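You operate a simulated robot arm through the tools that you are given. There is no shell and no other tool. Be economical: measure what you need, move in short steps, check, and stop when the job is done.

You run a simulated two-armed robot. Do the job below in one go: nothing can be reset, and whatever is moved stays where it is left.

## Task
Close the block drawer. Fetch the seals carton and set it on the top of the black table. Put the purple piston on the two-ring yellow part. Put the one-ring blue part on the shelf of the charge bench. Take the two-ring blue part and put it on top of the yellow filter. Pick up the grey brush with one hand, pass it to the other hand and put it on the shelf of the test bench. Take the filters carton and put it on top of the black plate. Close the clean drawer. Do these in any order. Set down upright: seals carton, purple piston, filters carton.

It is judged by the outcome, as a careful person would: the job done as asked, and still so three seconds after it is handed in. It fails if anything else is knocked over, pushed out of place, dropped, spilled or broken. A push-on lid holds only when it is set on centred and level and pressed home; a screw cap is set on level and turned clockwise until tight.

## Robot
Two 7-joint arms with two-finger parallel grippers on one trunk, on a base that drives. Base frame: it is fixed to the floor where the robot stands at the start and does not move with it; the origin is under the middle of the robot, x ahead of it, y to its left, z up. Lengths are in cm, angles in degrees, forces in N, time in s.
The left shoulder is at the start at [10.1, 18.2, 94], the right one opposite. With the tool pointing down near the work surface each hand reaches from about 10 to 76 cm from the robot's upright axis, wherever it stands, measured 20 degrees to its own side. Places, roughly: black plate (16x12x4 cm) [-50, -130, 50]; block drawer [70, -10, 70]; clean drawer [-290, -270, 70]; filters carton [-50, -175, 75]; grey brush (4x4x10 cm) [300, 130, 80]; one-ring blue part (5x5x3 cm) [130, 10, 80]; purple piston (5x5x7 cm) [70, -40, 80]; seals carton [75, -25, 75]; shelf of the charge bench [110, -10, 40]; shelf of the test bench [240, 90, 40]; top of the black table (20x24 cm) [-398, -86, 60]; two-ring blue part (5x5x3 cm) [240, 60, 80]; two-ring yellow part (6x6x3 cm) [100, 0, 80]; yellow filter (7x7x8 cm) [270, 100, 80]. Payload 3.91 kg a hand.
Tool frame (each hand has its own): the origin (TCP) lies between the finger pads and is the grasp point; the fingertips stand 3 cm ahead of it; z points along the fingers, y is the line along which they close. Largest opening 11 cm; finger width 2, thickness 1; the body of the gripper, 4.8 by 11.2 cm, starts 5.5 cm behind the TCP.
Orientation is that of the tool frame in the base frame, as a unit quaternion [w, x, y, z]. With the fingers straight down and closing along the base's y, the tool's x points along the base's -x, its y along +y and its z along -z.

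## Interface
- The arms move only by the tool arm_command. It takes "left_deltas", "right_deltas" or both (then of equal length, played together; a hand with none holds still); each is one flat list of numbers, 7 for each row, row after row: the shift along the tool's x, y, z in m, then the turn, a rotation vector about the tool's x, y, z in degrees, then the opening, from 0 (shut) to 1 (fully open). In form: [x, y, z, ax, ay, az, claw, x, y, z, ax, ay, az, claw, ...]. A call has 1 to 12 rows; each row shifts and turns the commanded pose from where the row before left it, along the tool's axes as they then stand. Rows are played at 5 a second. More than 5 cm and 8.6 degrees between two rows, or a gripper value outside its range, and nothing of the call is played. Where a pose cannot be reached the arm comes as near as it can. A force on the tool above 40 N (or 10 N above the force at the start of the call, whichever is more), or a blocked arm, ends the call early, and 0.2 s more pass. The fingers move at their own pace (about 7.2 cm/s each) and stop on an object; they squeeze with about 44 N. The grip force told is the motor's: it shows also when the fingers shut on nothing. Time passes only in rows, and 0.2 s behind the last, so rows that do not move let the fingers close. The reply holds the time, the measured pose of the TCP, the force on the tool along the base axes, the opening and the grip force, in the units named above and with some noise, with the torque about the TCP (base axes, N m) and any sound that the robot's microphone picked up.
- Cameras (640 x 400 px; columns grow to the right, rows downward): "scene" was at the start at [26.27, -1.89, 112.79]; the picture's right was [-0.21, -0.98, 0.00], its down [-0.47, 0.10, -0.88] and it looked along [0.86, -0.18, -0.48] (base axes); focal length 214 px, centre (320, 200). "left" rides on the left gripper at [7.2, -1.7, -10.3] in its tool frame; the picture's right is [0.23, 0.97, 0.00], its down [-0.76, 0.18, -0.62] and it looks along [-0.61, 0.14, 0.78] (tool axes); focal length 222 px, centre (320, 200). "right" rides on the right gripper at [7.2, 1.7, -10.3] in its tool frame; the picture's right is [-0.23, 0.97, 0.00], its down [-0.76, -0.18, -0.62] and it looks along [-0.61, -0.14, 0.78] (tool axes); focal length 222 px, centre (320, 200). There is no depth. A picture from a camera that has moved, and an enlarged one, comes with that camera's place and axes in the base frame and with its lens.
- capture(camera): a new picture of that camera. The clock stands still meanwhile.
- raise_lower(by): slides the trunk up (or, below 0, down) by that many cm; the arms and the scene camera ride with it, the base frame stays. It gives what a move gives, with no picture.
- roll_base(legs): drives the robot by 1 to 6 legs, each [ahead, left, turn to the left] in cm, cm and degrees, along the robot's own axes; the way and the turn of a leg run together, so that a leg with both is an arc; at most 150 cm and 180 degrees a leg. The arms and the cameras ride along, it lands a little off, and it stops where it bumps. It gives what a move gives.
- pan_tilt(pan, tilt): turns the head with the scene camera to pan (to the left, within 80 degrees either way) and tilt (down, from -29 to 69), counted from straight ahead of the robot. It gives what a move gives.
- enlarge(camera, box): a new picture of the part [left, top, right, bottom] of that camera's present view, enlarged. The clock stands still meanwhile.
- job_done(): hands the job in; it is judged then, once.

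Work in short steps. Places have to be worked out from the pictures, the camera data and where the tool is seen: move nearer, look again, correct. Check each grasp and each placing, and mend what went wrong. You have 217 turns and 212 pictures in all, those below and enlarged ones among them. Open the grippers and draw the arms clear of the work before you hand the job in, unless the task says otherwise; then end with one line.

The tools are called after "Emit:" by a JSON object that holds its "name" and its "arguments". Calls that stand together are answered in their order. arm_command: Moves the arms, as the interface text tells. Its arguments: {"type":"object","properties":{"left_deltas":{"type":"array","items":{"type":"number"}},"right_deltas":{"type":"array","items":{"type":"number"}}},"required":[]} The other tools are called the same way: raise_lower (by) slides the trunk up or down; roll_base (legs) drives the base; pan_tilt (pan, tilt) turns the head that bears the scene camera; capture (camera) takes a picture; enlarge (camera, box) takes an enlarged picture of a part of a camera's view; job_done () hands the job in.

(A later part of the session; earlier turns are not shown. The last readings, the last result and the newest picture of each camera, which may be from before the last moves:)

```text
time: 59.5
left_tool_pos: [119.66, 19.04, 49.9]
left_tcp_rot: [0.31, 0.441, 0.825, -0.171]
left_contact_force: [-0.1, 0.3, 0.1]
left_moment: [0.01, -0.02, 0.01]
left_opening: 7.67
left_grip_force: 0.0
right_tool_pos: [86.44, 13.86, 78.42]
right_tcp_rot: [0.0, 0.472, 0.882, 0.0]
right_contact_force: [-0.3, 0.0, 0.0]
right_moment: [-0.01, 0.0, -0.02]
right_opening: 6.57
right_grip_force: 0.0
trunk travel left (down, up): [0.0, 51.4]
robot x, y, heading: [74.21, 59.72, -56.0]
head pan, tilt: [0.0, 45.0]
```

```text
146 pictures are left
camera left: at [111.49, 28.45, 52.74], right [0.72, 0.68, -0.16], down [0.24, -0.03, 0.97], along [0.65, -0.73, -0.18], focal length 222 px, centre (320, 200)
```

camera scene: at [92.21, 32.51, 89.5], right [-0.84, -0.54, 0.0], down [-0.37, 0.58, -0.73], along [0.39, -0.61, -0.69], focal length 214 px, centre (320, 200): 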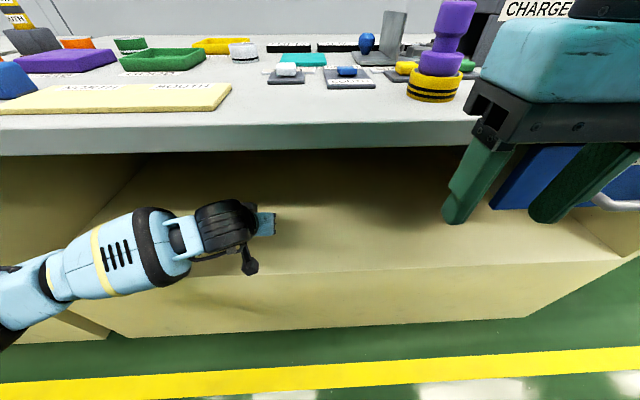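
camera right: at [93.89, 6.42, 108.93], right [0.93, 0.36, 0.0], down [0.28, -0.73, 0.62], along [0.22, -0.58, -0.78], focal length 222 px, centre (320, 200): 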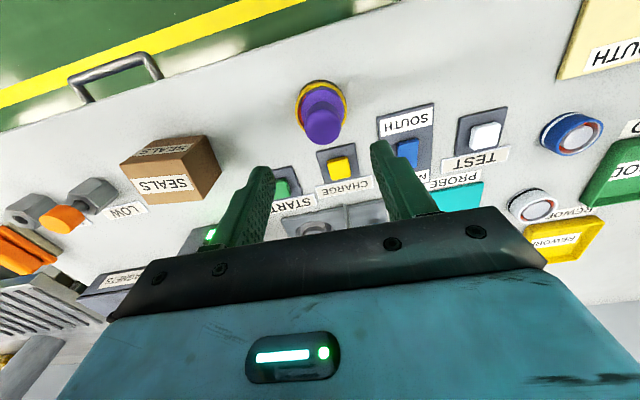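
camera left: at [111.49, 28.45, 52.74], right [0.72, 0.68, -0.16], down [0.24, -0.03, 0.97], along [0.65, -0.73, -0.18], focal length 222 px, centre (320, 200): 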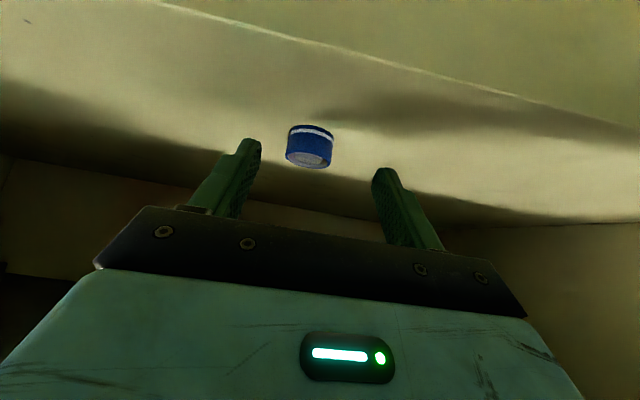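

The blue part stands on the charge-bench shelf. I back out, raise the trunk, and look along the aisle toward the test bench.

Emit:
{"name": "roll_base", "arguments": {"legs": [[-28, 0, 0]]}}

Emit:
{"name": "raise_lower", "arguments": {"by": 20}}

Emit:
{"name": "arm_command", "arguments": {"left_deltas": [0, 0, 0, 0, 8.4, 0, 0.7, 0, 0, 0, 0, 8.4, 0, 0.7, 0, 0, 0, 0, 8.4, 0, 0.7, 0, 0, 0, 0, 8.4, 0, 0.7, 0, 0, 0, 0, 8.2, 0, 0.7, -0.02, 0.02, -0.04, 0, 0, 0, 0.7, -0.02, 0.02, -0.04, 0, 0, 0, 0.7, -0.02, 0.02, -0.04, 0, 0, 0, 0.7, -0.02, 0, -0.04, 0, 0, 0, 0.7, 0, 0, -0.04, 0, 0, 0, 0.7, 0, 0, -0.04, 0, 0, 0, 0.7]}}

Emit:
{"name": "pan_tilt", "arguments": {"pan": 60, "tilt": 20}}

Emit:
{"name": "capture", "arguments": {"camera": "scene"}}

```text
time: 61.5
left_tool_pos: [104.37, 41.94, 49.9]
left_tcp_rot: [0.31, 0.441, 0.825, -0.172]
left_contact_force: [-0.2, -0.7, 0.6]
left_moment: [0.02, 0.02, 0.03]
left_opening: 7.72
left_grip_force: 0.1
right_tool_pos: [71.21, 36.94, 78.55]
right_tcp_rot: [-0.001, 0.471, 0.882, 0.001]
right_contact_force: [0.2, 1.0, 0.4]
right_moment: [0.03, 0.0, 0.01]
right_opening: 6.56
right_grip_force: 0.1
trunk travel left (down, up): [0.0, 51.4]
robot x, y, heading: [58.84, 82.47, -56.1]
head pan, tilt: [0.0, 45.0]
```

```text
time: 63.7
left_tool_pos: [104.18, 41.78, 70.0]
left_tcp_rot: [0.31, 0.441, 0.825, -0.171]
left_contact_force: [1.2, 0.3, 0.4]
left_moment: [-0.01, 0.01, 0.02]
left_opening: 7.69
left_grip_force: 0.0
right_tool_pos: [71.25, 36.78, 98.43]
right_tcp_rot: [-0.001, 0.471, 0.882, 0.001]
right_contact_force: [0.3, -0.2, 0.0]
right_moment: [-0.01, -0.01, 0.03]
right_opening: 6.58
right_grip_force: 0.2
trunk travel left (down, up): [-20.0, 31.4]
robot x, y, heading: [59.41, 82.82, -56.3]
head pan, tilt: [0.0, 45.0]
```

```text
time: 66.1
left_tool_pos: [114.08, 38.81, 93.73]
left_tcp_rot: [-0.005, 0.473, 0.881, -0.004]
left_contact_force: [-0.2, -0.4, 0.1]
left_moment: [-0.01, -0.02, 0.01]
left_opening: 7.68
left_grip_force: 0.0
right_tool_pos: [71.13, 36.93, 98.6]
right_tcp_rot: [0.0, 0.471, 0.882, 0.0]
right_contact_force: [0.2, -0.6, 0.4]
right_moment: [-0.01, -0.01, 0.01]
right_opening: 6.6
right_grip_force: 0.1
trunk travel left (down, up): [-20.0, 31.4]
robot x, y, heading: [58.98, 82.92, -56.2]
head pan, tilt: [0.0, 45.0]
```

```text
time: 67.4
left_tool_pos: [114.16, 38.81, 93.67]
left_tcp_rot: [-0.004, 0.473, 0.881, -0.004]
left_contact_force: [-0.5, 0.8, -0.4]
left_moment: [-0.01, 0.0, 0.01]
left_opening: 7.69
left_grip_force: 0.0
right_tool_pos: [71.32, 36.87, 98.59]
right_tcp_rot: [-0.001, 0.47, 0.883, 0.0]
right_contact_force: [-0.1, 0.7, -0.2]
right_moment: [0.01, -0.02, 0.01]
right_opening: 6.6
right_grip_force: 0.1
trunk travel left (down, up): [-20.0, 31.4]
robot x, y, heading: [58.77, 82.87, -56.2]
head pan, tilt: [60.0, 20.0]
```

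```text
145 pictures are left
camera scene: at [77.78, 68.79, 114.18], right [0.07, -1.0, 0.0], down [-0.34, -0.02, -0.94], along [0.94, 0.06, -0.34], focal length 214 px, centre (320, 200)
```

scene: 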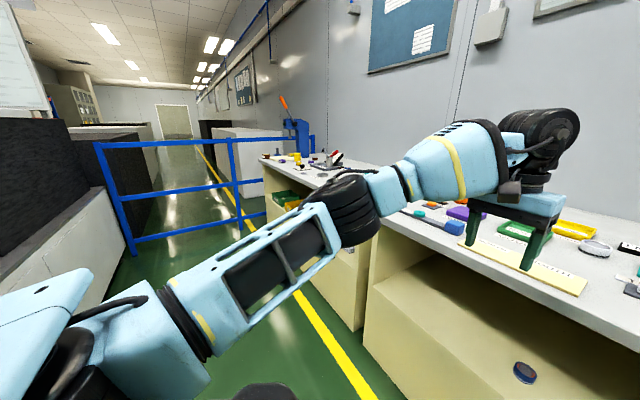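

The blue part is on the shelf. A fence crosses the aisle near s≈340, beyond where I need to stand. I drive ~145 cm left along the aisle toward the test bench and look.

Emit:
{"name": "roll_base", "arguments": {"legs": [[8, 0, 0], [0, 140, 0]]}}

Emit:
{"name": "pan_tilt", "arguments": {"pan": 15, "tilt": 35}}

Emit:
{"name": "arm_command", "arguments": {"right_deltas": [0, 0, 0, 0, 0, 0, 0.6, 0, 0, 0, 0, 0, 0, 0.6]}}

Emit:
{"name": "capture", "arguments": {"camera": "scene"}}

Emit:
{"name": "capture", "arguments": {"camera": "left"}}

```text
time: 80.5
left_tool_pos: [235.11, 113.68, 93.53]
left_tcp_rot: [-0.004, 0.46, 0.888, -0.004]
left_contact_force: [0.6, -0.1, -0.4]
left_moment: [0.02, -0.04, -0.01]
left_opening: 7.7
left_grip_force: 0.1
right_tool_pos: [192.27, 110.39, 98.41]
right_tcp_rot: [-0.001, 0.458, 0.889, 0.0]
right_contact_force: [-0.4, -0.5, 0.7]
right_moment: [0.01, 0.01, 0.02]
right_opening: 6.58
right_grip_force: 0.0
trunk travel left (down, up): [-20.0, 31.4]
robot x, y, heading: [178.46, 156.21, -54.4]
head pan, tilt: [60.0, 20.0]
```

```text
time: 81.6
left_tool_pos: [235.14, 113.64, 93.58]
left_tcp_rot: [-0.004, 0.46, 0.888, -0.003]
left_contact_force: [-0.7, 0.1, 0.1]
left_moment: [0.0, 0.03, 0.0]
left_opening: 7.68
left_grip_force: 0.0
right_tool_pos: [192.2, 110.43, 98.61]
right_tcp_rot: [-0.001, 0.458, 0.889, 0.001]
right_contact_force: [-0.4, -0.1, -1.1]
right_moment: [0.02, -0.02, 0.0]
right_opening: 6.6
right_grip_force: 0.1
trunk travel left (down, up): [-20.0, 31.4]
robot x, y, heading: [178.49, 156.13, -54.6]
head pan, tilt: [15.0, 35.0]
```

```text
time: 82.2
left_tool_pos: [235.05, 113.53, 93.46]
left_tcp_rot: [-0.004, 0.46, 0.888, -0.004]
left_contact_force: [0.5, -0.8, -0.1]
left_moment: [0.02, -0.01, -0.01]
left_opening: 7.69
left_grip_force: 0.0
right_tool_pos: [192.22, 110.4, 98.47]
right_tcp_rot: [-0.001, 0.457, 0.889, 0.001]
right_contact_force: [-0.1, -0.5, 0.1]
right_moment: [0.02, 0.01, 0.0]
right_opening: 6.61
right_grip_force: 0.1
trunk travel left (down, up): [-20.0, 31.4]
robot x, y, heading: [178.75, 155.8, -54.2]
head pan, tilt: [15.0, 35.0]
```

```text
144 pictures are left
camera scene: at [195.44, 136.06, 111.79], right [-0.64, -0.77, 0.0], down [-0.44, 0.36, -0.82], along [0.63, -0.52, -0.57], focal length 214 px, centre (320, 200)
```

scene: 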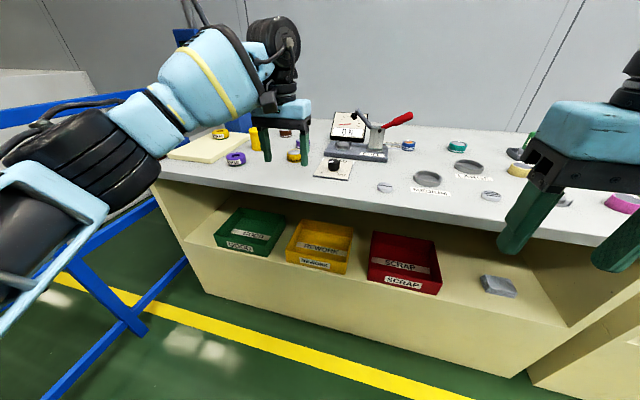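

```text
143 pictures are left
camera left: at [229.63, 118.72, 103.84], right [0.66, 0.75, -0.01], down [0.59, -0.52, 0.62], along [0.46, -0.42, -0.79], focal length 222 px, centre (320, 200)
```

left: 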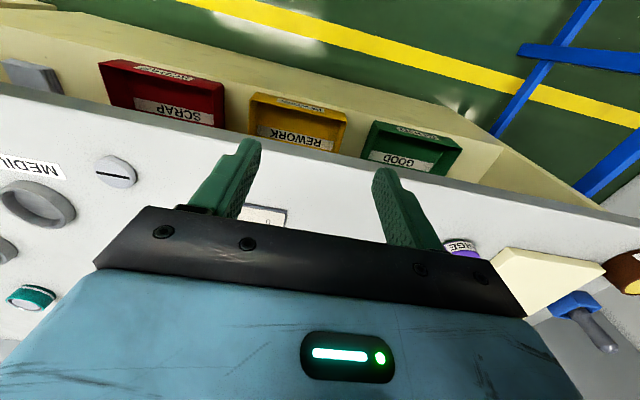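

I see the test bench with its shelf bins. I enlarge the left part to identify the brush, filter and blue part.

Emit:
{"name": "enlarge", "arguments": {"camera": "scene", "box": [160, 90, 352, 210]}}

Emit:
{"name": "enlarge", "arguments": {"camera": "scene", "box": [350, 100, 542, 220]}}

Emit:
{"name": "enlarge", "arguments": {"camera": "left", "box": [420, 200, 640, 360]}}

```text
3.33 times, centred on (256, 150) of scene
camera zoom: at [195.44, 136.06, 111.79], right [-0.64, -0.77, 0.0], down [-0.44, 0.36, -0.82], along [0.63, -0.52, -0.57], focal length 715 px, centre (533, 367)
```

zoom: 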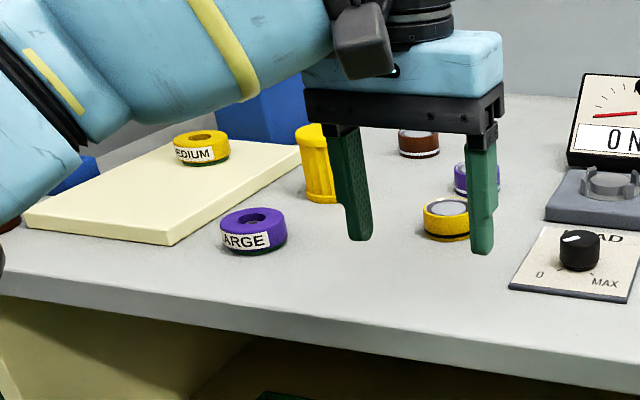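

```text
3.33 times, centred on (446, 160) of scene
camera zoom: at [195.44, 136.06, 111.79], right [-0.64, -0.77, 0.0], down [-0.44, 0.36, -0.82], along [0.63, -0.52, -0.57], focal length 715 px, centre (-100, 333)
```

zoom: 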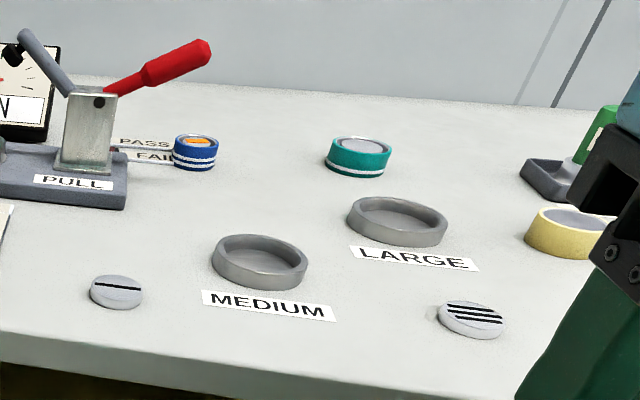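

```text
2.50 times, centred on (530, 280) of left
camera zoom: at [229.63, 118.72, 103.84], right [0.66, 0.75, -0.01], down [0.59, -0.52, 0.62], along [0.46, -0.42, -0.79], focal length 555 px, centre (-205, 0)
```

zoom: 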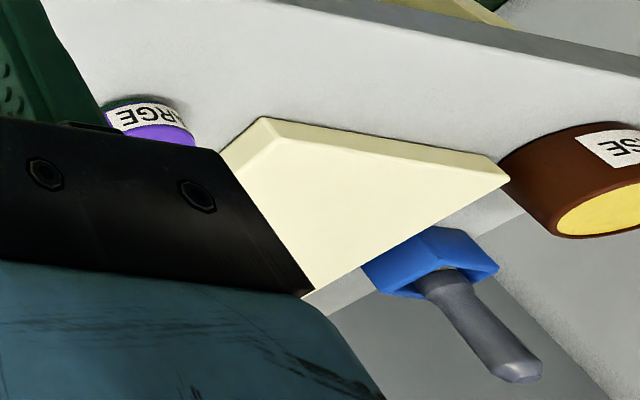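

I identified: yellow filter (scalloped cylinder, ~[273,104]), two-ring blue part (~[234.5,60], beside the red-handled lever press), brush standing in a blue holder (~[295,127]). I raise and retract the left hand and drive closer to look at the blue part.

Emit:
{"name": "arm_command", "arguments": {"left_deltas": [0.025, 0.02, -0.03, 0, 0, 0, 0.7, 0.025, 0.02, -0.03, 0, 0, 0, 0.7, 0.025, 0.02, -0.03, 0, 0, 0, 0.7, 0.025, 0.02, -0.03, 0, 0, 0, 0.7]}}

Emit:
{"name": "roll_base", "arguments": {"legs": [[0, 0, -1.7], [37, 12, 0]]}}

Emit:
{"name": "pan_tilt", "arguments": {"pan": 0, "tilt": 40}}

Emit:
{"name": "arm_command", "arguments": {"right_deltas": [0, 0, 0, 0, 0, 0, 0.6, 0, 0, 0, 0, 0, 0, 0.6]}}

Emit:
{"name": "capture", "arguments": {"camera": "scene"}}

Emit:
{"name": "capture", "arguments": {"camera": "right"}}

```text
time: 83.2
left_tool_pos: [236.03, 126.53, 105.72]
left_tcp_rot: [-0.004, 0.46, 0.888, -0.003]
left_contact_force: [0.4, 0.0, 0.1]
left_moment: [-0.01, 0.02, -0.01]
left_opening: 7.7
left_grip_force: 0.0
right_tool_pos: [192.19, 110.49, 98.46]
right_tcp_rot: [0.0, 0.458, 0.889, 0.0]
right_contact_force: [-0.2, -0.8, -0.1]
right_moment: [0.02, -0.01, 0.0]
right_opening: 6.61
right_grip_force: 0.0
trunk travel left (down, up): [-20.0, 31.4]
robot x, y, heading: [178.79, 156.22, -54.5]
head pan, tilt: [15.0, 35.0]
```

```text
time: 86.0
left_tool_pos: [265.97, 101.2, 105.58]
left_tcp_rot: [-0.003, 0.471, 0.882, -0.004]
left_contact_force: [0.3, -0.1, -0.2]
left_moment: [0.04, 0.01, -0.03]
left_opening: 7.73
left_grip_force: 0.1
right_tool_pos: [221.58, 86.43, 98.46]
right_tcp_rot: [-0.001, 0.469, 0.883, 0.001]
right_contact_force: [-0.3, 0.0, 0.3]
right_moment: [-0.03, 0.0, 0.0]
right_opening: 6.6
right_grip_force: 0.0
trunk travel left (down, up): [-20.0, 31.4]
robot x, y, heading: [209.07, 132.13, -55.8]
head pan, tilt: [15.0, 35.0]
```

```text
time: 86.8
left_tool_pos: [265.97, 101.29, 105.64]
left_tcp_rot: [-0.004, 0.472, 0.882, -0.003]
left_contact_force: [0.3, -0.2, -0.3]
left_moment: [0.02, 0.01, 0.02]
left_opening: 7.7
left_grip_force: 0.1
right_tool_pos: [221.57, 86.36, 98.56]
right_tcp_rot: [-0.001, 0.469, 0.883, 0.0]
right_contact_force: [0.1, 0.1, -0.2]
right_moment: [0.0, -0.01, -0.02]
right_opening: 6.6
right_grip_force: 0.0
trunk travel left (down, up): [-20.0, 31.4]
robot x, y, heading: [209.13, 132.29, -55.8]
head pan, tilt: [0.0, 40.0]
```

```text
time: 87.4
left_tool_pos: [265.95, 101.29, 105.63]
left_tcp_rot: [-0.004, 0.471, 0.882, -0.004]
left_contact_force: [0.4, -0.2, -0.7]
left_moment: [-0.01, 0.04, -0.02]
left_opening: 7.72
left_grip_force: 0.0
right_tool_pos: [221.6, 86.4, 98.39]
right_tcp_rot: [-0.001, 0.468, 0.883, 0.001]
right_contact_force: [0.4, 0.1, -0.9]
right_moment: [0.01, 0.05, -0.03]
right_opening: 6.57
right_grip_force: 0.1
trunk travel left (down, up): [-20.0, 31.4]
robot x, y, heading: [209.28, 132.25, -55.9]
head pan, tilt: [0.0, 40.0]
```

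```text
139 pictures are left
camera scene: at [223.54, 110.65, 111.04], right [-0.83, -0.56, 0.0], down [-0.36, 0.53, -0.77], along [0.43, -0.63, -0.64], focal length 214 px, centre (320, 200)
```

scene: 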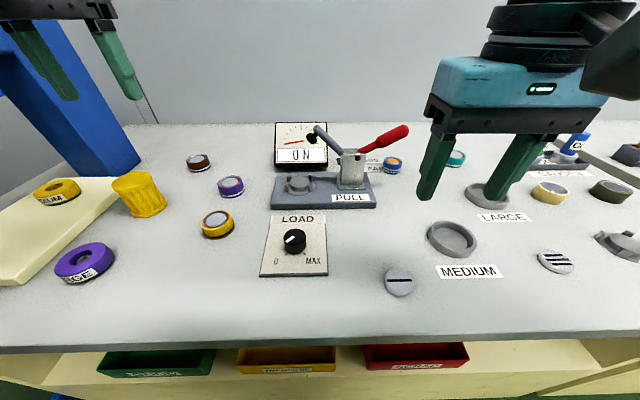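

```text
138 pictures are left
camera right: at [219.03, 93.36, 108.87], right [0.93, 0.36, 0.0], down [0.28, -0.73, 0.62], along [0.22, -0.58, -0.78], focal length 222 px, centre (320, 200)
```

right: 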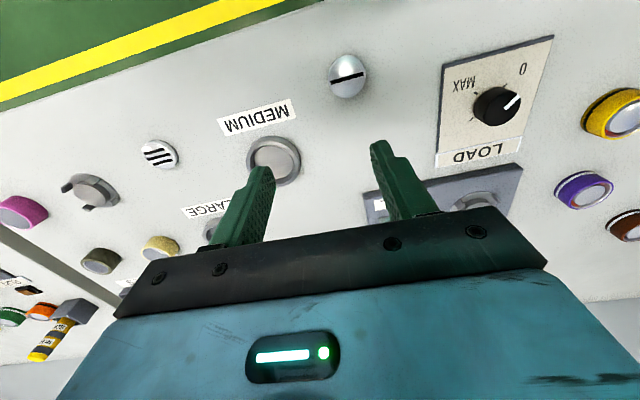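

The red lever handle overhangs at z≈94 just in front of the blue part (s≈228.3, n≈81.6). I'll go in under it with the right hand tilted 42° from the front. First tilt, align in s, advance to n≈66.

Emit:
{"name": "arm_command", "arguments": {"right_deltas": [0, -0.007, 0, 0, -8.4, 0, 0.62, 0, -0.007, 0, 0, -8.4, 0, 0.62, 0, -0.007, 0, 0, -8.4, 0, 0.62, 0, -0.007, 0, 0, -8.4, 0, 0.62, 0, -0.007, 0, 0, -8.4, 0, 0.62, -0.0345, 0, 0.031, 0, 0, 0, 0.62, -0.0345, 0, 0.031, 0, 0, 0, 0.62, -0.0345, 0, 0.031, 0, 0, 0, 0.62]}}

Emit:
{"name": "capture", "arguments": {"camera": "scene"}}

Emit:
{"name": "capture", "arguments": {"camera": "right"}}

```text
time: 89.2
left_tool_pos: [265.93, 101.25, 105.47]
left_tcp_rot: [-0.005, 0.471, 0.882, -0.004]
left_contact_force: [0.2, -0.3, -0.6]
left_moment: [0.01, 0.01, 0.03]
left_opening: 7.7
left_grip_force: 0.0
right_tool_pos: [226.65, 72.44, 98.25]
right_tcp_rot: [0.316, 0.437, 0.825, -0.168]
right_contact_force: [-0.2, 0.6, 0.4]
right_moment: [-0.01, -0.02, 0.01]
right_opening: 6.82
right_grip_force: 0.0
trunk travel left (down, up): [-20.0, 31.4]
robot x, y, heading: [209.19, 132.34, -55.8]
head pan, tilt: [0.0, 40.0]
```

```text
137 pictures are left
camera scene: at [223.59, 110.54, 111.0], right [-0.83, -0.56, 0.0], down [-0.36, 0.53, -0.77], along [0.43, -0.63, -0.64], focal length 214 px, centre (320, 200)
```

scene: 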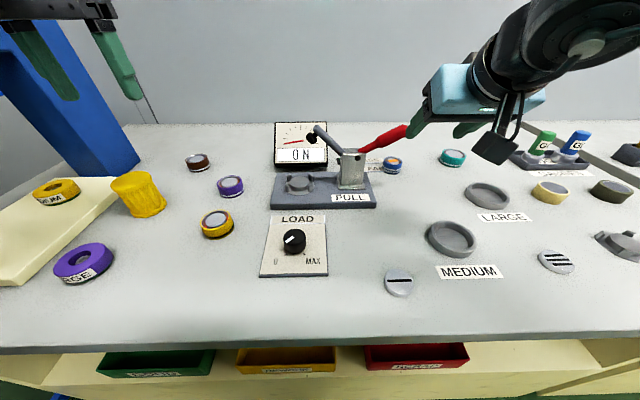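

```text
136 pictures are left
camera right: at [221.26, 83.63, 101.07], right [0.9, 0.41, 0.15], down [-0.06, -0.22, 0.97], along [0.43, -0.89, -0.18], focal length 222 px, centre (320, 200)
```

right: 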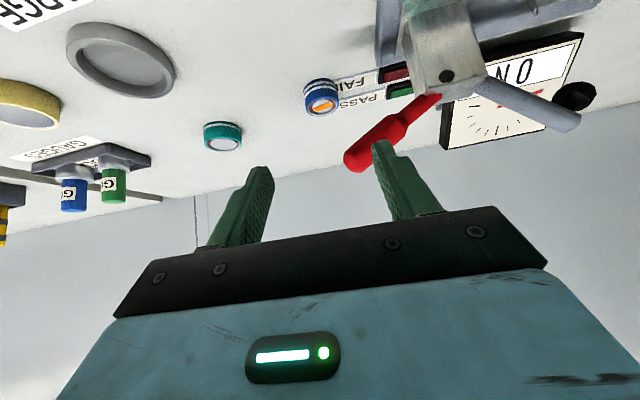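

The hand is at s=228.4, n=66.6; blue part at s≈228.4, n≈82. I lower to z≈85.5 and go forward 11 cm beneath the handle.

Emit:
{"name": "arm_command", "arguments": {"right_deltas": [0.0282, 0, 0.0315, 0, 0, 0, 0.62, 0.0282, 0, 0.0315, 0, 0, 0, 0.62, 0.0282, 0, 0.0315, 0, 0, 0, 0.62, -0.0285, 0, 0.0256, 0, 0, 0, 0.62, -0.0285, 0, 0.0256, 0, 0, 0, 0.62, -0.0285, 0, 0.0256, 0, 0, 0, 0.62]}}

Emit:
{"name": "capture", "arguments": {"camera": "scene"}}

Emit:
{"name": "capture", "arguments": {"camera": "right"}}

```text
time: 90.6
left_tool_pos: [265.95, 101.26, 105.48]
left_tcp_rot: [-0.004, 0.471, 0.882, -0.005]
left_contact_force: [0.2, 0.1, 0.8]
left_moment: [0.01, 0.04, 0.01]
left_opening: 7.7
left_grip_force: 0.0
right_tool_pos: [233.04, 63.15, 85.68]
right_tcp_rot: [0.315, 0.439, 0.825, -0.168]
right_contact_force: [0.0, 0.1, 0.3]
right_moment: [-0.01, 0.03, -0.01]
right_opening: 6.82
right_grip_force: 0.0
trunk travel left (down, up): [-20.0, 31.4]
robot x, y, heading: [209.16, 132.3, -55.9]
head pan, tilt: [0.0, 40.0]
```

```text
135 pictures are left
camera scene: at [223.52, 110.64, 111.03], right [-0.83, -0.56, 0.0], down [-0.36, 0.53, -0.77], along [0.43, -0.63, -0.64], focal length 214 px, centre (320, 200)
```

scene: 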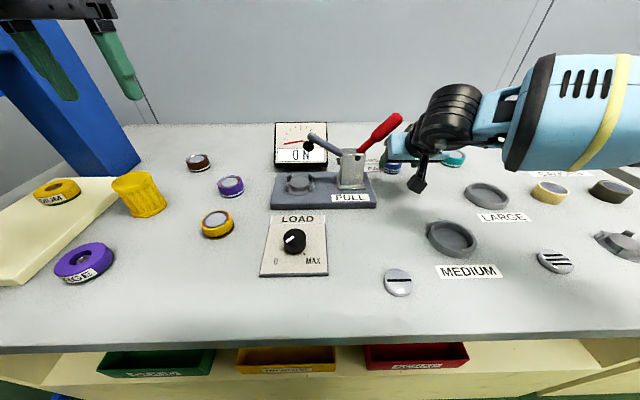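

```text
134 pictures are left
camera right: at [227.59, 74.4, 88.59], right [0.9, 0.4, 0.15], down [-0.06, -0.23, 0.97], along [0.43, -0.89, -0.18], focal length 222 px, centre (320, 200)
```

right: 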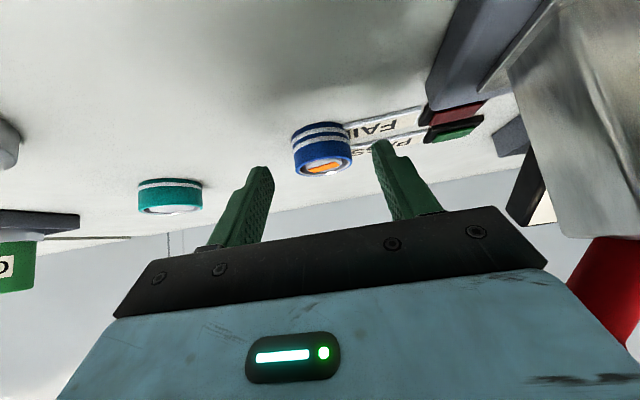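

The red lever seems to have shifted slightly upward; I check how the gripper relates to it.

Emit:
{"name": "enlarge", "arguments": {"camera": "scene", "box": [270, 90, 462, 210]}}

Emit:
{"name": "capture", "arguments": {"camera": "left"}}

```text
3.33 times, centred on (366, 150) of scene
camera zoom: at [223.52, 110.64, 111.03], right [-0.83, -0.56, 0.0], down [-0.36, 0.53, -0.77], along [0.43, -0.63, -0.64], focal length 715 px, centre (167, 367)
```

zoom: 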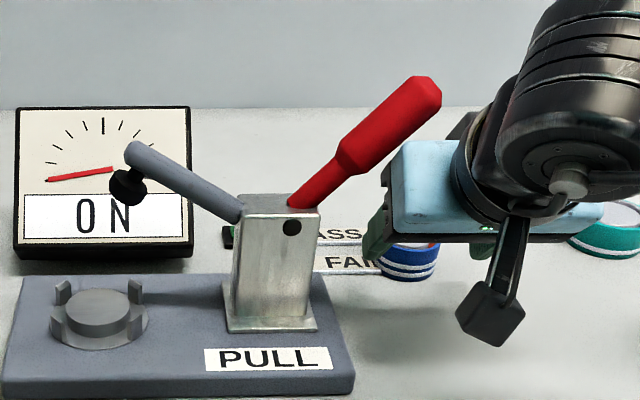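

```text
132 pictures are left
camera left: at [260.55, 106.52, 115.85], right [0.68, 0.73, -0.01], down [0.58, -0.53, 0.62], along [0.45, -0.43, -0.79], focal length 222 px, centre (320, 200)
```

left: 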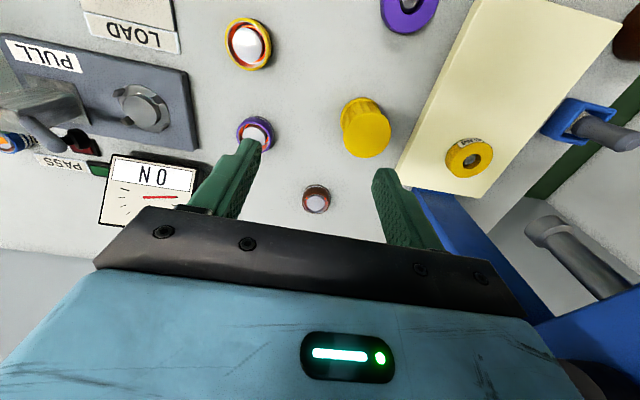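

The gripper's edge has nudged the lever handle up a little (no force now). I continue: down first, then forward to the blue part.

Emit:
{"name": "arm_command", "arguments": {"right_deltas": [0.016, 0, 0.0178, 0, 0, 0, 0.62, -0.0126, 0, 0.0114, 0, 0, 0, 0.62, -0.0126, 0, 0.0114, 0, 0, 0, 0.62]}}

Emit:
{"name": "capture", "arguments": {"camera": "right"}}

Emit:
{"name": "enlarge", "arguments": {"camera": "scene", "box": [270, 90, 462, 210]}}

```text
time: 91.4
left_tool_pos: [265.84, 101.14, 105.45]
left_tcp_rot: [-0.003, 0.471, 0.882, -0.003]
left_contact_force: [-0.1, 0.1, -0.8]
left_moment: [0.0, -0.02, -0.02]
left_opening: 7.68
left_grip_force: 0.0
right_tool_pos: [234.85, 60.4, 83.23]
right_tcp_rot: [0.316, 0.438, 0.825, -0.167]
right_contact_force: [-0.6, 0.0, 0.2]
right_moment: [0.03, 0.01, 0.02]
right_opening: 6.8
right_grip_force: 0.1
trunk travel left (down, up): [-20.0, 31.4]
robot x, y, heading: [208.97, 132.22, -56.0]
head pan, tilt: [0.0, 40.0]
```

```text
131 pictures are left
camera right: at [229.41, 71.52, 86.19], right [0.9, 0.4, 0.15], down [-0.06, -0.23, 0.97], along [0.43, -0.89, -0.18], focal length 222 px, centre (320, 200)
```

right: 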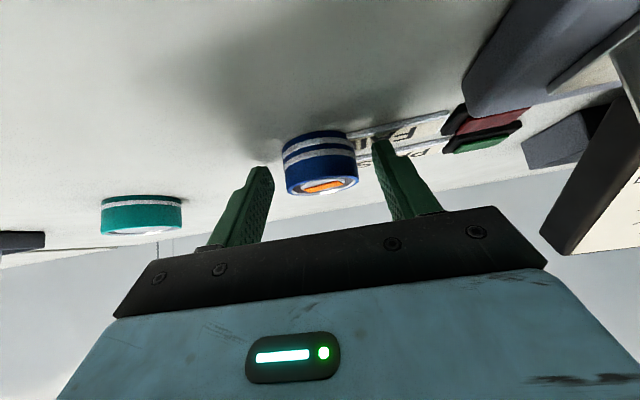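

```text
3.33 times, centred on (366, 150) of scene
camera zoom: at [223.54, 110.57, 111.02], right [-0.83, -0.56, 0.0], down [-0.36, 0.53, -0.77], along [0.43, -0.63, -0.64], focal length 715 px, centre (167, 367)
```

zoom: 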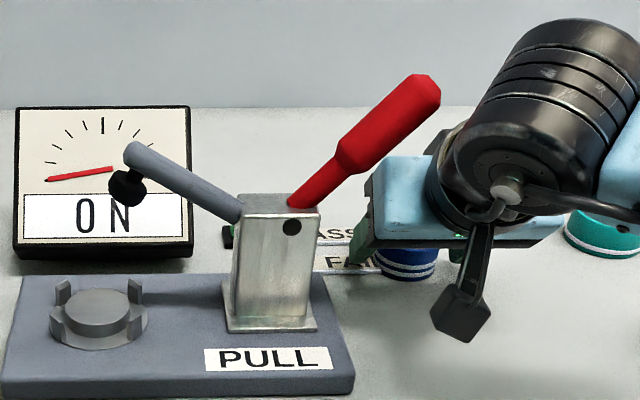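

Well placed around the blue part. I close.

Emit:
{"name": "arm_command", "arguments": {"right_deltas": [0, 0, 0, 0, 0, 0, 0, 0, 0, 0, 0, 0, 0, 0, 0, 0, 0, 0, 0, 0, 0, -0.0067, 0, -0.0074, 0, 0, 0, 0]}}

Emit:
{"name": "capture", "arguments": {"camera": "right"}}

```text
time: 92.4
left_tool_pos: [265.92, 101.19, 105.54]
left_tcp_rot: [-0.004, 0.471, 0.882, -0.003]
left_contact_force: [-0.4, -0.2, 0.2]
left_moment: [-0.03, -0.01, 0.02]
left_opening: 7.69
left_grip_force: 0.1
right_tool_pos: [234.31, 60.05, 84.24]
right_tcp_rot: [0.316, 0.438, 0.825, -0.168]
right_contact_force: [-0.7, -0.7, -2.1]
right_moment: [0.02, 0.07, -0.03]
right_opening: 4.64
right_grip_force: 44.1
right hand out of reach, approached as far as the arm can: row 4
trunk travel left (down, up): [-20.0, 31.4]
robot x, y, heading: [209.09, 132.33, -55.9]
head pan, tilt: [0.0, 40.0]
```

```text
129 pictures are left
camera right: at [228.9, 71.22, 87.13], right [0.9, 0.41, 0.15], down [-0.06, -0.22, 0.97], along [0.43, -0.89, -0.18], focal length 222 px, centre (320, 200)
```

right: 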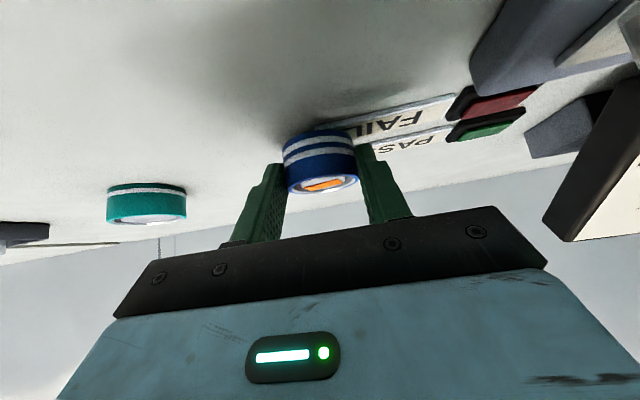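

Gripped and lifted. I back out toward the robot and then rise.

Emit:
{"name": "arm_command", "arguments": {"right_deltas": [0.0334, 0, -0.03, 0, 0, 0, 0, 0.0334, 0, -0.03, 0, 0, 0, 0, 0.0234, 0, -0.0411, 0, 0, 0, 0, 0.0234, 0, -0.0411, 0, 0, 0, 0, -0.0267, 0, -0.0298, 0, 0, 0, 0, -0.0267, 0, -0.0298, 0, 0, 0, 0, -0.0267, 0, -0.0298, 0, 0, 0, 0]}}

Emit:
{"name": "capture", "arguments": {"camera": "scene"}}

Emit:
{"name": "capture", "arguments": {"camera": "right"}}

```text
time: 94.0
left_tool_pos: [265.93, 101.26, 105.63]
left_tcp_rot: [-0.004, 0.471, 0.882, -0.004]
left_contact_force: [-0.3, 0.6, 0.0]
left_moment: [0.02, 0.01, -0.02]
left_opening: 7.69
left_grip_force: 0.1
right_tool_pos: [224.27, 75.21, 99.62]
right_tcp_rot: [0.316, 0.436, 0.826, -0.167]
right_contact_force: [-0.7, -0.6, -2.5]
right_moment: [-0.02, 0.02, 0.0]
right_opening: 4.63
right_grip_force: 43.6
trunk travel left (down, up): [-20.0, 31.4]
robot x, y, heading: [209.11, 132.57, -55.7]
head pan, tilt: [0.0, 40.0]
```

```text
128 pictures are left
camera scene: at [223.55, 110.68, 111.04], right [-0.83, -0.56, 0.0], down [-0.36, 0.53, -0.77], along [0.43, -0.63, -0.64], focal length 214 px, centre (320, 200)
```

scene: 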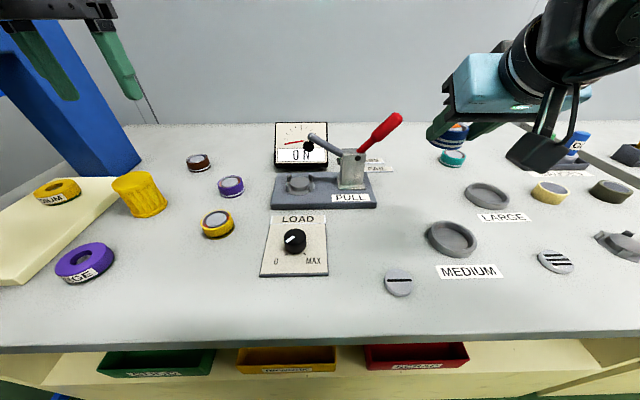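

```text
127 pictures are left
camera right: at [218.79, 86.34, 102.44], right [0.9, 0.41, 0.15], down [-0.06, -0.22, 0.97], along [0.43, -0.89, -0.18], focal length 222 px, centre (320, 200)
```

right: 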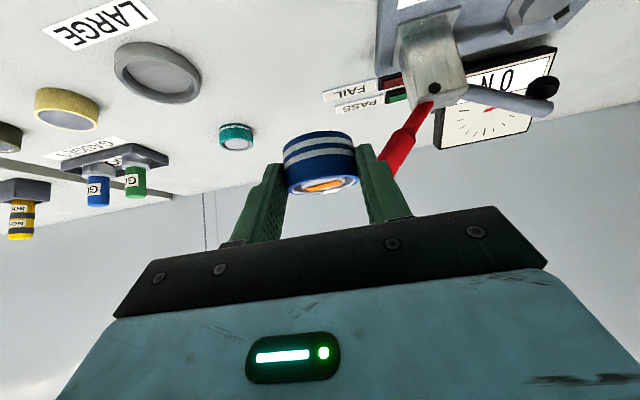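

The blue part is held level. The filter is at about s=284, n=66.6. I retract the left hand and drive 30 cm left so the filter is in front of the right hand.

Emit:
{"name": "arm_command", "arguments": {"left_deltas": [0.04, -0.01, 0, 0, 0, 0, 0.7, 0.04, -0.01, 0, 0, 0, 0, 0.7, 0.04, -0.01, 0, 0, 0, 0, 0.7]}}

Emit:
{"name": "roll_base", "arguments": {"legs": [[0, 30, 0]]}}

Emit:
{"name": "capture", "arguments": {"camera": "scene"}}

Emit:
{"name": "capture", "arguments": {"camera": "right"}}

Emit:
{"name": "capture", "arguments": {"camera": "left"}}

```text
time: 94.8
left_tool_pos: [256.67, 109.59, 105.38]
left_tcp_rot: [-0.004, 0.471, 0.882, -0.004]
left_contact_force: [0.4, -0.8, 0.5]
left_moment: [-0.02, -0.03, -0.04]
left_opening: 7.71
left_grip_force: 0.1
right_tool_pos: [224.09, 75.04, 99.57]
right_tcp_rot: [0.315, 0.438, 0.825, -0.168]
right_contact_force: [-0.2, -0.2, -3.7]
right_moment: [0.07, 0.03, 0.01]
right_opening: 4.61
right_grip_force: 44.3
trunk travel left (down, up): [-20.0, 31.4]
robot x, y, heading: [209.2, 132.11, -55.9]
head pan, tilt: [0.0, 40.0]
```

```text
time: 98.0
left_tool_pos: [281.17, 125.75, 105.4]
left_tcp_rot: [-0.004, 0.474, 0.881, -0.003]
left_contact_force: [-0.9, 1.0, 0.1]
left_moment: [0.03, -0.02, 0.04]
left_opening: 7.72
left_grip_force: 0.0
right_tool_pos: [248.53, 91.59, 99.43]
right_tcp_rot: [0.315, 0.441, 0.823, -0.169]
right_contact_force: [0.2, 0.4, -2.5]
right_moment: [0.01, 0.02, -0.03]
right_opening: 4.61
right_grip_force: 44.4
trunk travel left (down, up): [-20.0, 31.4]
robot x, y, heading: [233.64, 149.01, -56.2]
head pan, tilt: [0.0, 40.0]
```

```text
126 pictures are left
camera scene: at [248.09, 127.16, 111.03], right [-0.83, -0.56, 0.0], down [-0.36, 0.53, -0.77], along [0.43, -0.64, -0.64], focal length 214 px, centre (320, 200)
```

scene: 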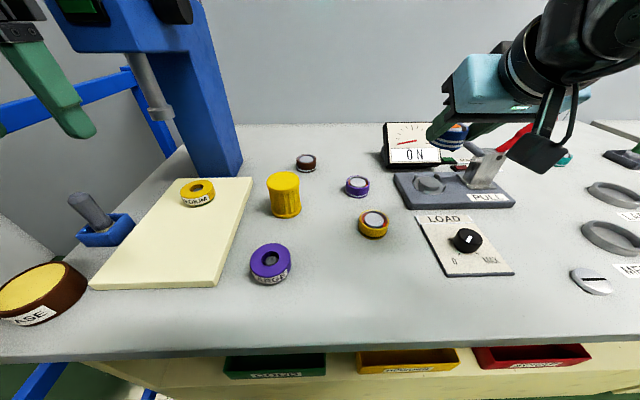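

```text
125 pictures are left
camera right: at [243.18, 102.83, 102.38], right [0.9, 0.4, 0.15], down [-0.06, -0.22, 0.97], along [0.42, -0.89, -0.18], focal length 222 px, centre (320, 200)
```

right: 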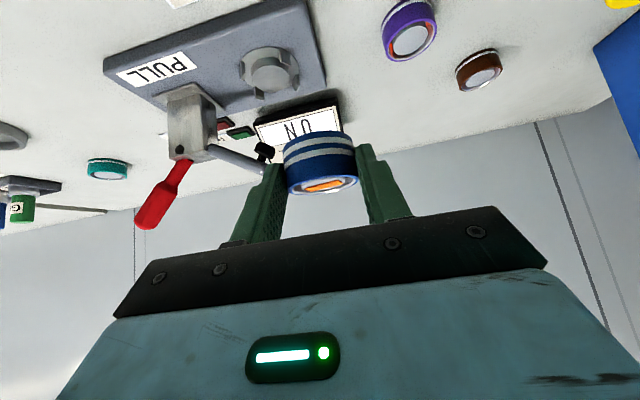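

```text
124 pictures are left
camera left: at [275.93, 131.07, 115.69], right [0.69, 0.73, -0.01], down [0.57, -0.54, 0.62], along [0.44, -0.43, -0.79], focal length 222 px, centre (320, 200)
```

left: 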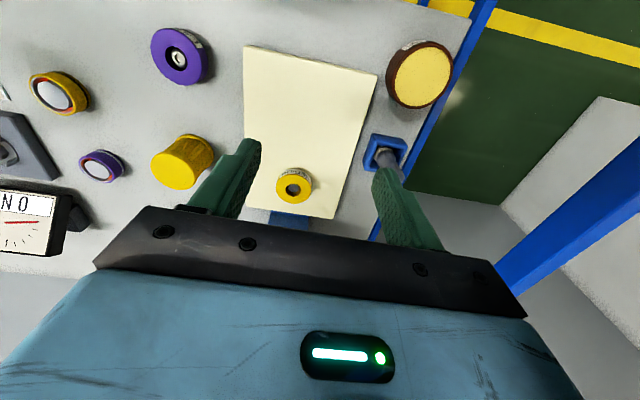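

A blue arbor press stands left of the filter (head overhanging near s≈302), so I keep the left hand clear: pull it back and lower it, then drive 12 cm left to get the filter nearer to the right arm's side.

Emit:
{"name": "arm_command", "arguments": {"left_deltas": [0.03, 0, 0, 0, 0, 0, 0.7, 0.03, 0, 0.01, 0, 0, 0, 0.7, 0, 0, 0.04, 0, 0, 0, 0.7]}}

Emit:
{"name": "roll_base", "arguments": {"legs": [[0, 12, 0]]}}

Emit:
{"name": "arm_command", "arguments": {"right_deltas": [0, 0.04, 0, 0, 0, 0, 0, 0, 0.04, 0, 0, 0, 0, 0, 0, 0.04, 0, 0, 0, 0, 0]}}

Emit:
{"name": "capture", "arguments": {"camera": "scene"}}

Emit:
{"name": "capture", "arguments": {"camera": "right"}}

```text
time: 98.8
left_tool_pos: [277.88, 130.81, 100.34]
left_tcp_rot: [-0.003, 0.474, 0.88, -0.003]
left_contact_force: [-0.8, -0.5, -0.5]
left_moment: [0.01, -0.03, -0.02]
left_opening: 7.69
left_grip_force: 0.1
right_tool_pos: [248.34, 91.6, 99.43]
right_tcp_rot: [0.315, 0.441, 0.823, -0.168]
right_contact_force: [-0.7, -0.5, -2.5]
right_moment: [0.07, 0.04, 0.0]
right_opening: 4.62
right_grip_force: 43.5
trunk travel left (down, up): [-20.0, 31.4]
robot x, y, heading: [233.6, 149.11, -55.9]
head pan, tilt: [0.0, 40.0]
```

```text
time: 100.5
left_tool_pos: [283.83, 135.62, 101.92]
left_tcp_rot: [0.014, 0.484, 0.875, 0.014]
left_contact_force: [-0.2, 0.4, -0.4]
left_moment: [-0.01, 0.0, 0.03]
left_opening: 7.71
left_grip_force: 0.1
right_tool_pos: [255.11, 96.91, 99.19]
right_tcp_rot: [0.326, 0.448, 0.818, -0.154]
right_contact_force: [1.0, 0.1, -2.3]
right_moment: [0.01, 0.04, 0.02]
right_opening: 4.63
right_grip_force: 44.6
trunk travel left (down, up): [-20.0, 31.4]
robot x, y, heading: [243.77, 155.39, -56.6]
head pan, tilt: [0.0, 40.0]
```

```text
time: 101.5
left_tool_pos: [283.43, 135.82, 102.34]
left_tcp_rot: [0.026, 0.498, 0.867, 0.009]
left_contact_force: [0.8, -0.1, 0.1]
left_moment: [0.0, 0.06, -0.01]
left_opening: 7.69
left_grip_force: 0.1
right_tool_pos: [261.7, 101.97, 100.1]
right_tcp_rot: [0.325, 0.448, 0.818, -0.16]
right_contact_force: [0.2, -0.4, -3.3]
right_moment: [0.03, 0.02, -0.03]
right_opening: 4.63
right_grip_force: 44.2
right hand out of reach, approached as far as the arm can: row 3
trunk travel left (down, up): [-20.0, 31.4]
robot x, y, heading: [243.87, 155.73, -56.6]
head pan, tilt: [0.0, 40.0]
stopped in row 3 (right hand): the arm was blocked; the commanded pose is now the measured one
```

```text
123 pictures are left
camera scene: at [254.69, 133.09, 111.3], right [-0.83, -0.55, -0.03], down [-0.33, 0.54, -0.77], along [0.44, -0.64, -0.63], focal length 214 px, centre (320, 200)
```

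scene: 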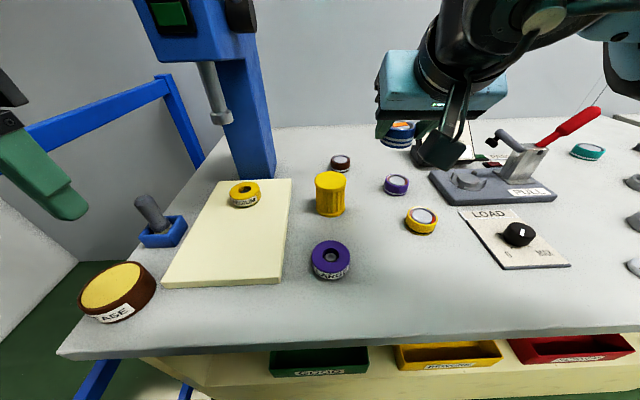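

```text
122 pictures are left
camera right: at [256.46, 113.17, 102.86], right [0.9, 0.39, 0.18], down [-0.09, -0.23, 0.97], along [0.42, -0.89, -0.17], focal length 222 px, centre (320, 200)
```

right: 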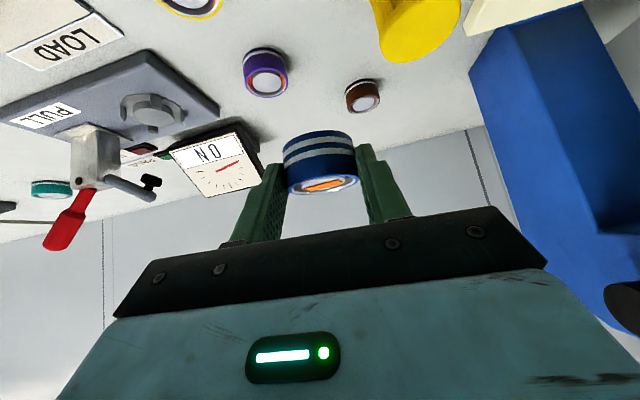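

The robot is tilted by ~1.7° — the left arm's elbow is probably pressing on the fence. I drive back right 12 cm and check.

Emit:
{"name": "roll_base", "arguments": {"legs": [[0, -12, 0]]}}

Emit:
{"name": "pan_tilt", "arguments": {"pan": 65, "tilt": 35}}

Emit:
{"name": "arm_command", "arguments": {"right_deltas": [0, 0, 0, 0, 0, 0, 0, 0, 0, 0, 0, 0, 0, 0, 0, 0, 0, 0, 0, 0, 0]}}

Emit:
{"name": "capture", "arguments": {"camera": "scene"}}

```text
time: 103.2
left_tool_pos: [277.04, 129.94, 100.85]
left_tcp_rot: [0.007, 0.492, 0.871, 0.0]
left_contact_force: [-0.3, -0.1, 0.4]
left_moment: [-0.01, -0.01, 0.01]
left_opening: 7.7
left_grip_force: 0.1
right_tool_pos: [254.99, 95.86, 99.6]
right_tcp_rot: [0.315, 0.444, 0.822, -0.169]
right_contact_force: [0.3, 0.1, -2.7]
right_moment: [0.03, 0.02, -0.03]
right_opening: 4.64
right_grip_force: 43.7
trunk travel left (down, up): [-20.0, 31.4]
robot x, y, heading: [234.38, 148.86, -56.6]
head pan, tilt: [0.0, 40.0]
```

```text
time: 104.5
left_tool_pos: [276.98, 130.03, 100.84]
left_tcp_rot: [0.008, 0.491, 0.871, 0.001]
left_contact_force: [-1.2, 0.1, -0.5]
left_moment: [0.04, 0.02, -0.02]
left_opening: 7.7
left_grip_force: 0.1
right_tool_pos: [254.85, 95.99, 99.74]
right_tcp_rot: [0.314, 0.444, 0.822, -0.17]
right_contact_force: [-0.2, -0.4, -2.4]
right_moment: [0.06, 0.05, 0.02]
right_opening: 4.59
right_grip_force: 43.9
trunk travel left (down, up): [-20.0, 31.4]
robot x, y, heading: [233.87, 149.14, -56.4]
head pan, tilt: [65.0, 35.0]
```

```text
time: 105.3
left_tool_pos: [276.89, 130.01, 100.9]
left_tcp_rot: [0.009, 0.492, 0.87, 0.001]
left_contact_force: [-0.5, 0.3, 0.4]
left_moment: [0.0, -0.01, -0.02]
left_opening: 7.71
left_grip_force: 0.1
right_tool_pos: [254.92, 96.03, 99.73]
right_tcp_rot: [0.314, 0.445, 0.822, -0.169]
right_contact_force: [0.1, 0.6, -2.3]
right_moment: [0.04, 0.0, -0.01]
right_opening: 4.63
right_grip_force: 44.2
trunk travel left (down, up): [-20.0, 31.4]
robot x, y, heading: [234.18, 149.09, -56.9]
head pan, tilt: [65.0, 35.0]
```

```text
121 pictures are left
camera scene: at [252.08, 135.62, 111.79], right [0.15, -0.99, 0.0], down [-0.57, -0.08, -0.82], along [0.81, 0.12, -0.57], focal length 214 px, centre (320, 200)
```

scene: 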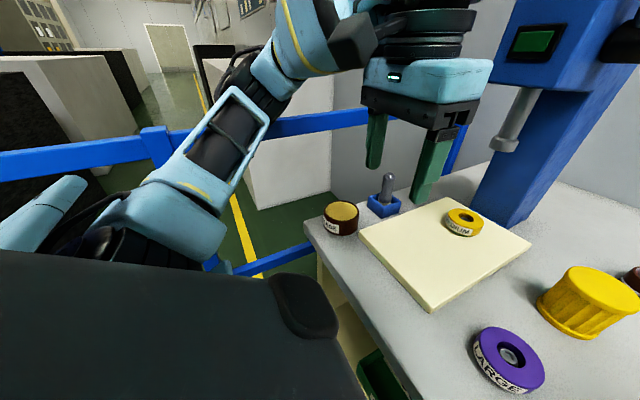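

The fence rail is close behind the left elbow here (level again now). I move 12 cm right and turn 27° left instead, so both the filter and the brush lie ahead without the elbow near the fence.

Emit:
{"name": "roll_base", "arguments": {"legs": [[0, -13, 0], [0, 0, 27]]}}

Emit:
{"name": "pan_tilt", "arguments": {"pan": 0, "tilt": 40}}

Emit:
{"name": "arm_command", "arguments": {"right_deltas": [0, 0, 0, 0, 0, 0, 0, 0, 0, 0, 0, 0, 0, 0, 0, 0, 0, 0, 0, 0, 0]}}

Emit:
{"name": "capture", "arguments": {"camera": "scene"}}

Emit:
{"name": "capture", "arguments": {"camera": "right"}}

Emit:
{"name": "capture", "arguments": {"camera": "left"}}

```text
time: 108.5
left_tool_pos: [270.23, 144.61, 100.88]
left_tcp_rot: [0.009, 0.275, 0.961, 0.002]
left_contact_force: [-0.5, -0.2, 0.4]
left_moment: [-0.02, 0.0, -0.02]
left_opening: 7.68
left_grip_force: 0.1
right_tool_pos: [265.79, 104.15, 99.81]
right_tcp_rot: [0.345, 0.24, 0.903, -0.091]
right_contact_force: [-0.4, 0.7, -2.8]
right_moment: [0.03, 0.03, -0.02]
right_opening: 4.61
right_grip_force: 44.0
trunk travel left (down, up): [-20.0, 31.4]
robot x, y, heading: [223.06, 141.84, -29.3]
head pan, tilt: [65.0, 35.0]
```

```text
time: 109.8
left_tool_pos: [270.11, 144.63, 100.91]
left_tcp_rot: [0.007, 0.274, 0.962, 0.002]
left_contact_force: [-0.8, -0.6, 0.1]
left_moment: [-0.03, -0.01, 0.02]
left_opening: 7.71
left_grip_force: 0.0
right_tool_pos: [265.89, 104.25, 99.74]
right_tcp_rot: [0.344, 0.241, 0.903, -0.092]
right_contact_force: [-0.5, 0.0, -2.4]
right_moment: [0.03, 0.04, 0.02]
right_opening: 4.61
right_grip_force: 44.3
trunk travel left (down, up): [-20.0, 31.4]
robot x, y, heading: [222.99, 141.97, -29.5]
head pan, tilt: [0.0, 40.0]
```

```text
time: 110.7
left_tool_pos: [270.15, 144.49, 100.92]
left_tcp_rot: [0.007, 0.275, 0.961, 0.002]
left_contact_force: [0.2, 0.5, -0.4]
left_moment: [0.01, 0.0, -0.01]
left_opening: 7.69
left_grip_force: 0.0
right_tool_pos: [265.86, 104.17, 99.8]
right_tcp_rot: [0.344, 0.241, 0.903, -0.092]
right_contact_force: [-0.6, -0.1, -2.9]
right_moment: [0.03, 0.05, 0.02]
right_opening: 4.62
right_grip_force: 43.7
trunk travel left (down, up): [-20.0, 31.4]
robot x, y, heading: [223.31, 142.16, -29.6]
head pan, tilt: [0.0, 40.0]
```

```text
120 pictures are left
camera scene: at [245.64, 129.05, 111.03], right [-0.49, -0.87, 0.0], down [-0.56, 0.32, -0.77], along [0.67, -0.38, -0.64], focal length 214 px, centre (320, 200)
```

scene: 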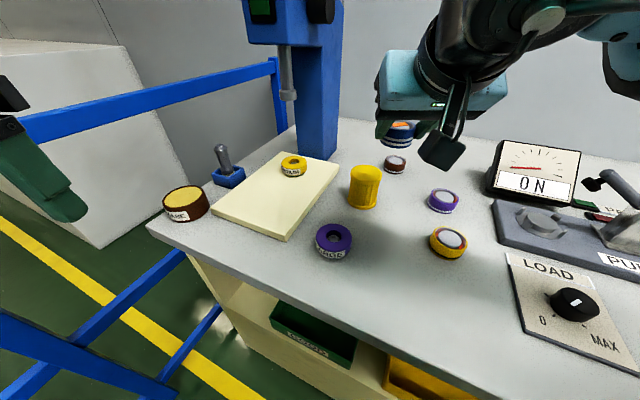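

```text
119 pictures are left
camera right: at [256.14, 111.81, 102.66], right [0.63, 0.76, 0.15], down [0.04, -0.23, 0.97], along [0.77, -0.61, -0.18], focal length 222 px, centre (320, 200)
```

right: 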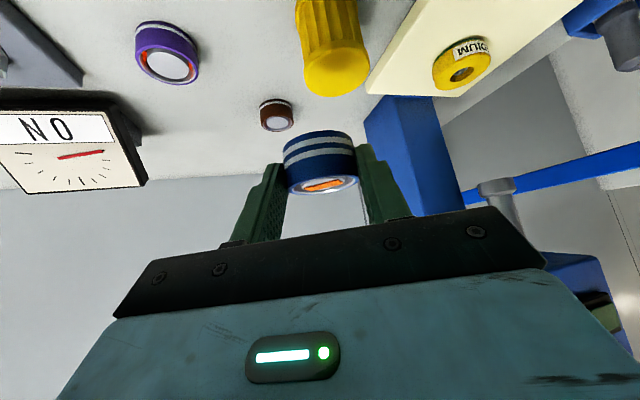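

```text
118 pictures are left
camera left: at [262.89, 147.14, 111.03], right [0.32, 0.95, 0.0], down [0.73, -0.25, 0.64], along [0.6, -0.2, -0.77], focal length 222 px, centre (320, 200)
```

left: 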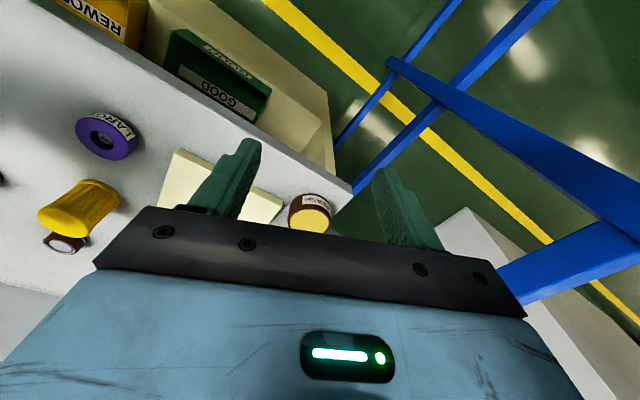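

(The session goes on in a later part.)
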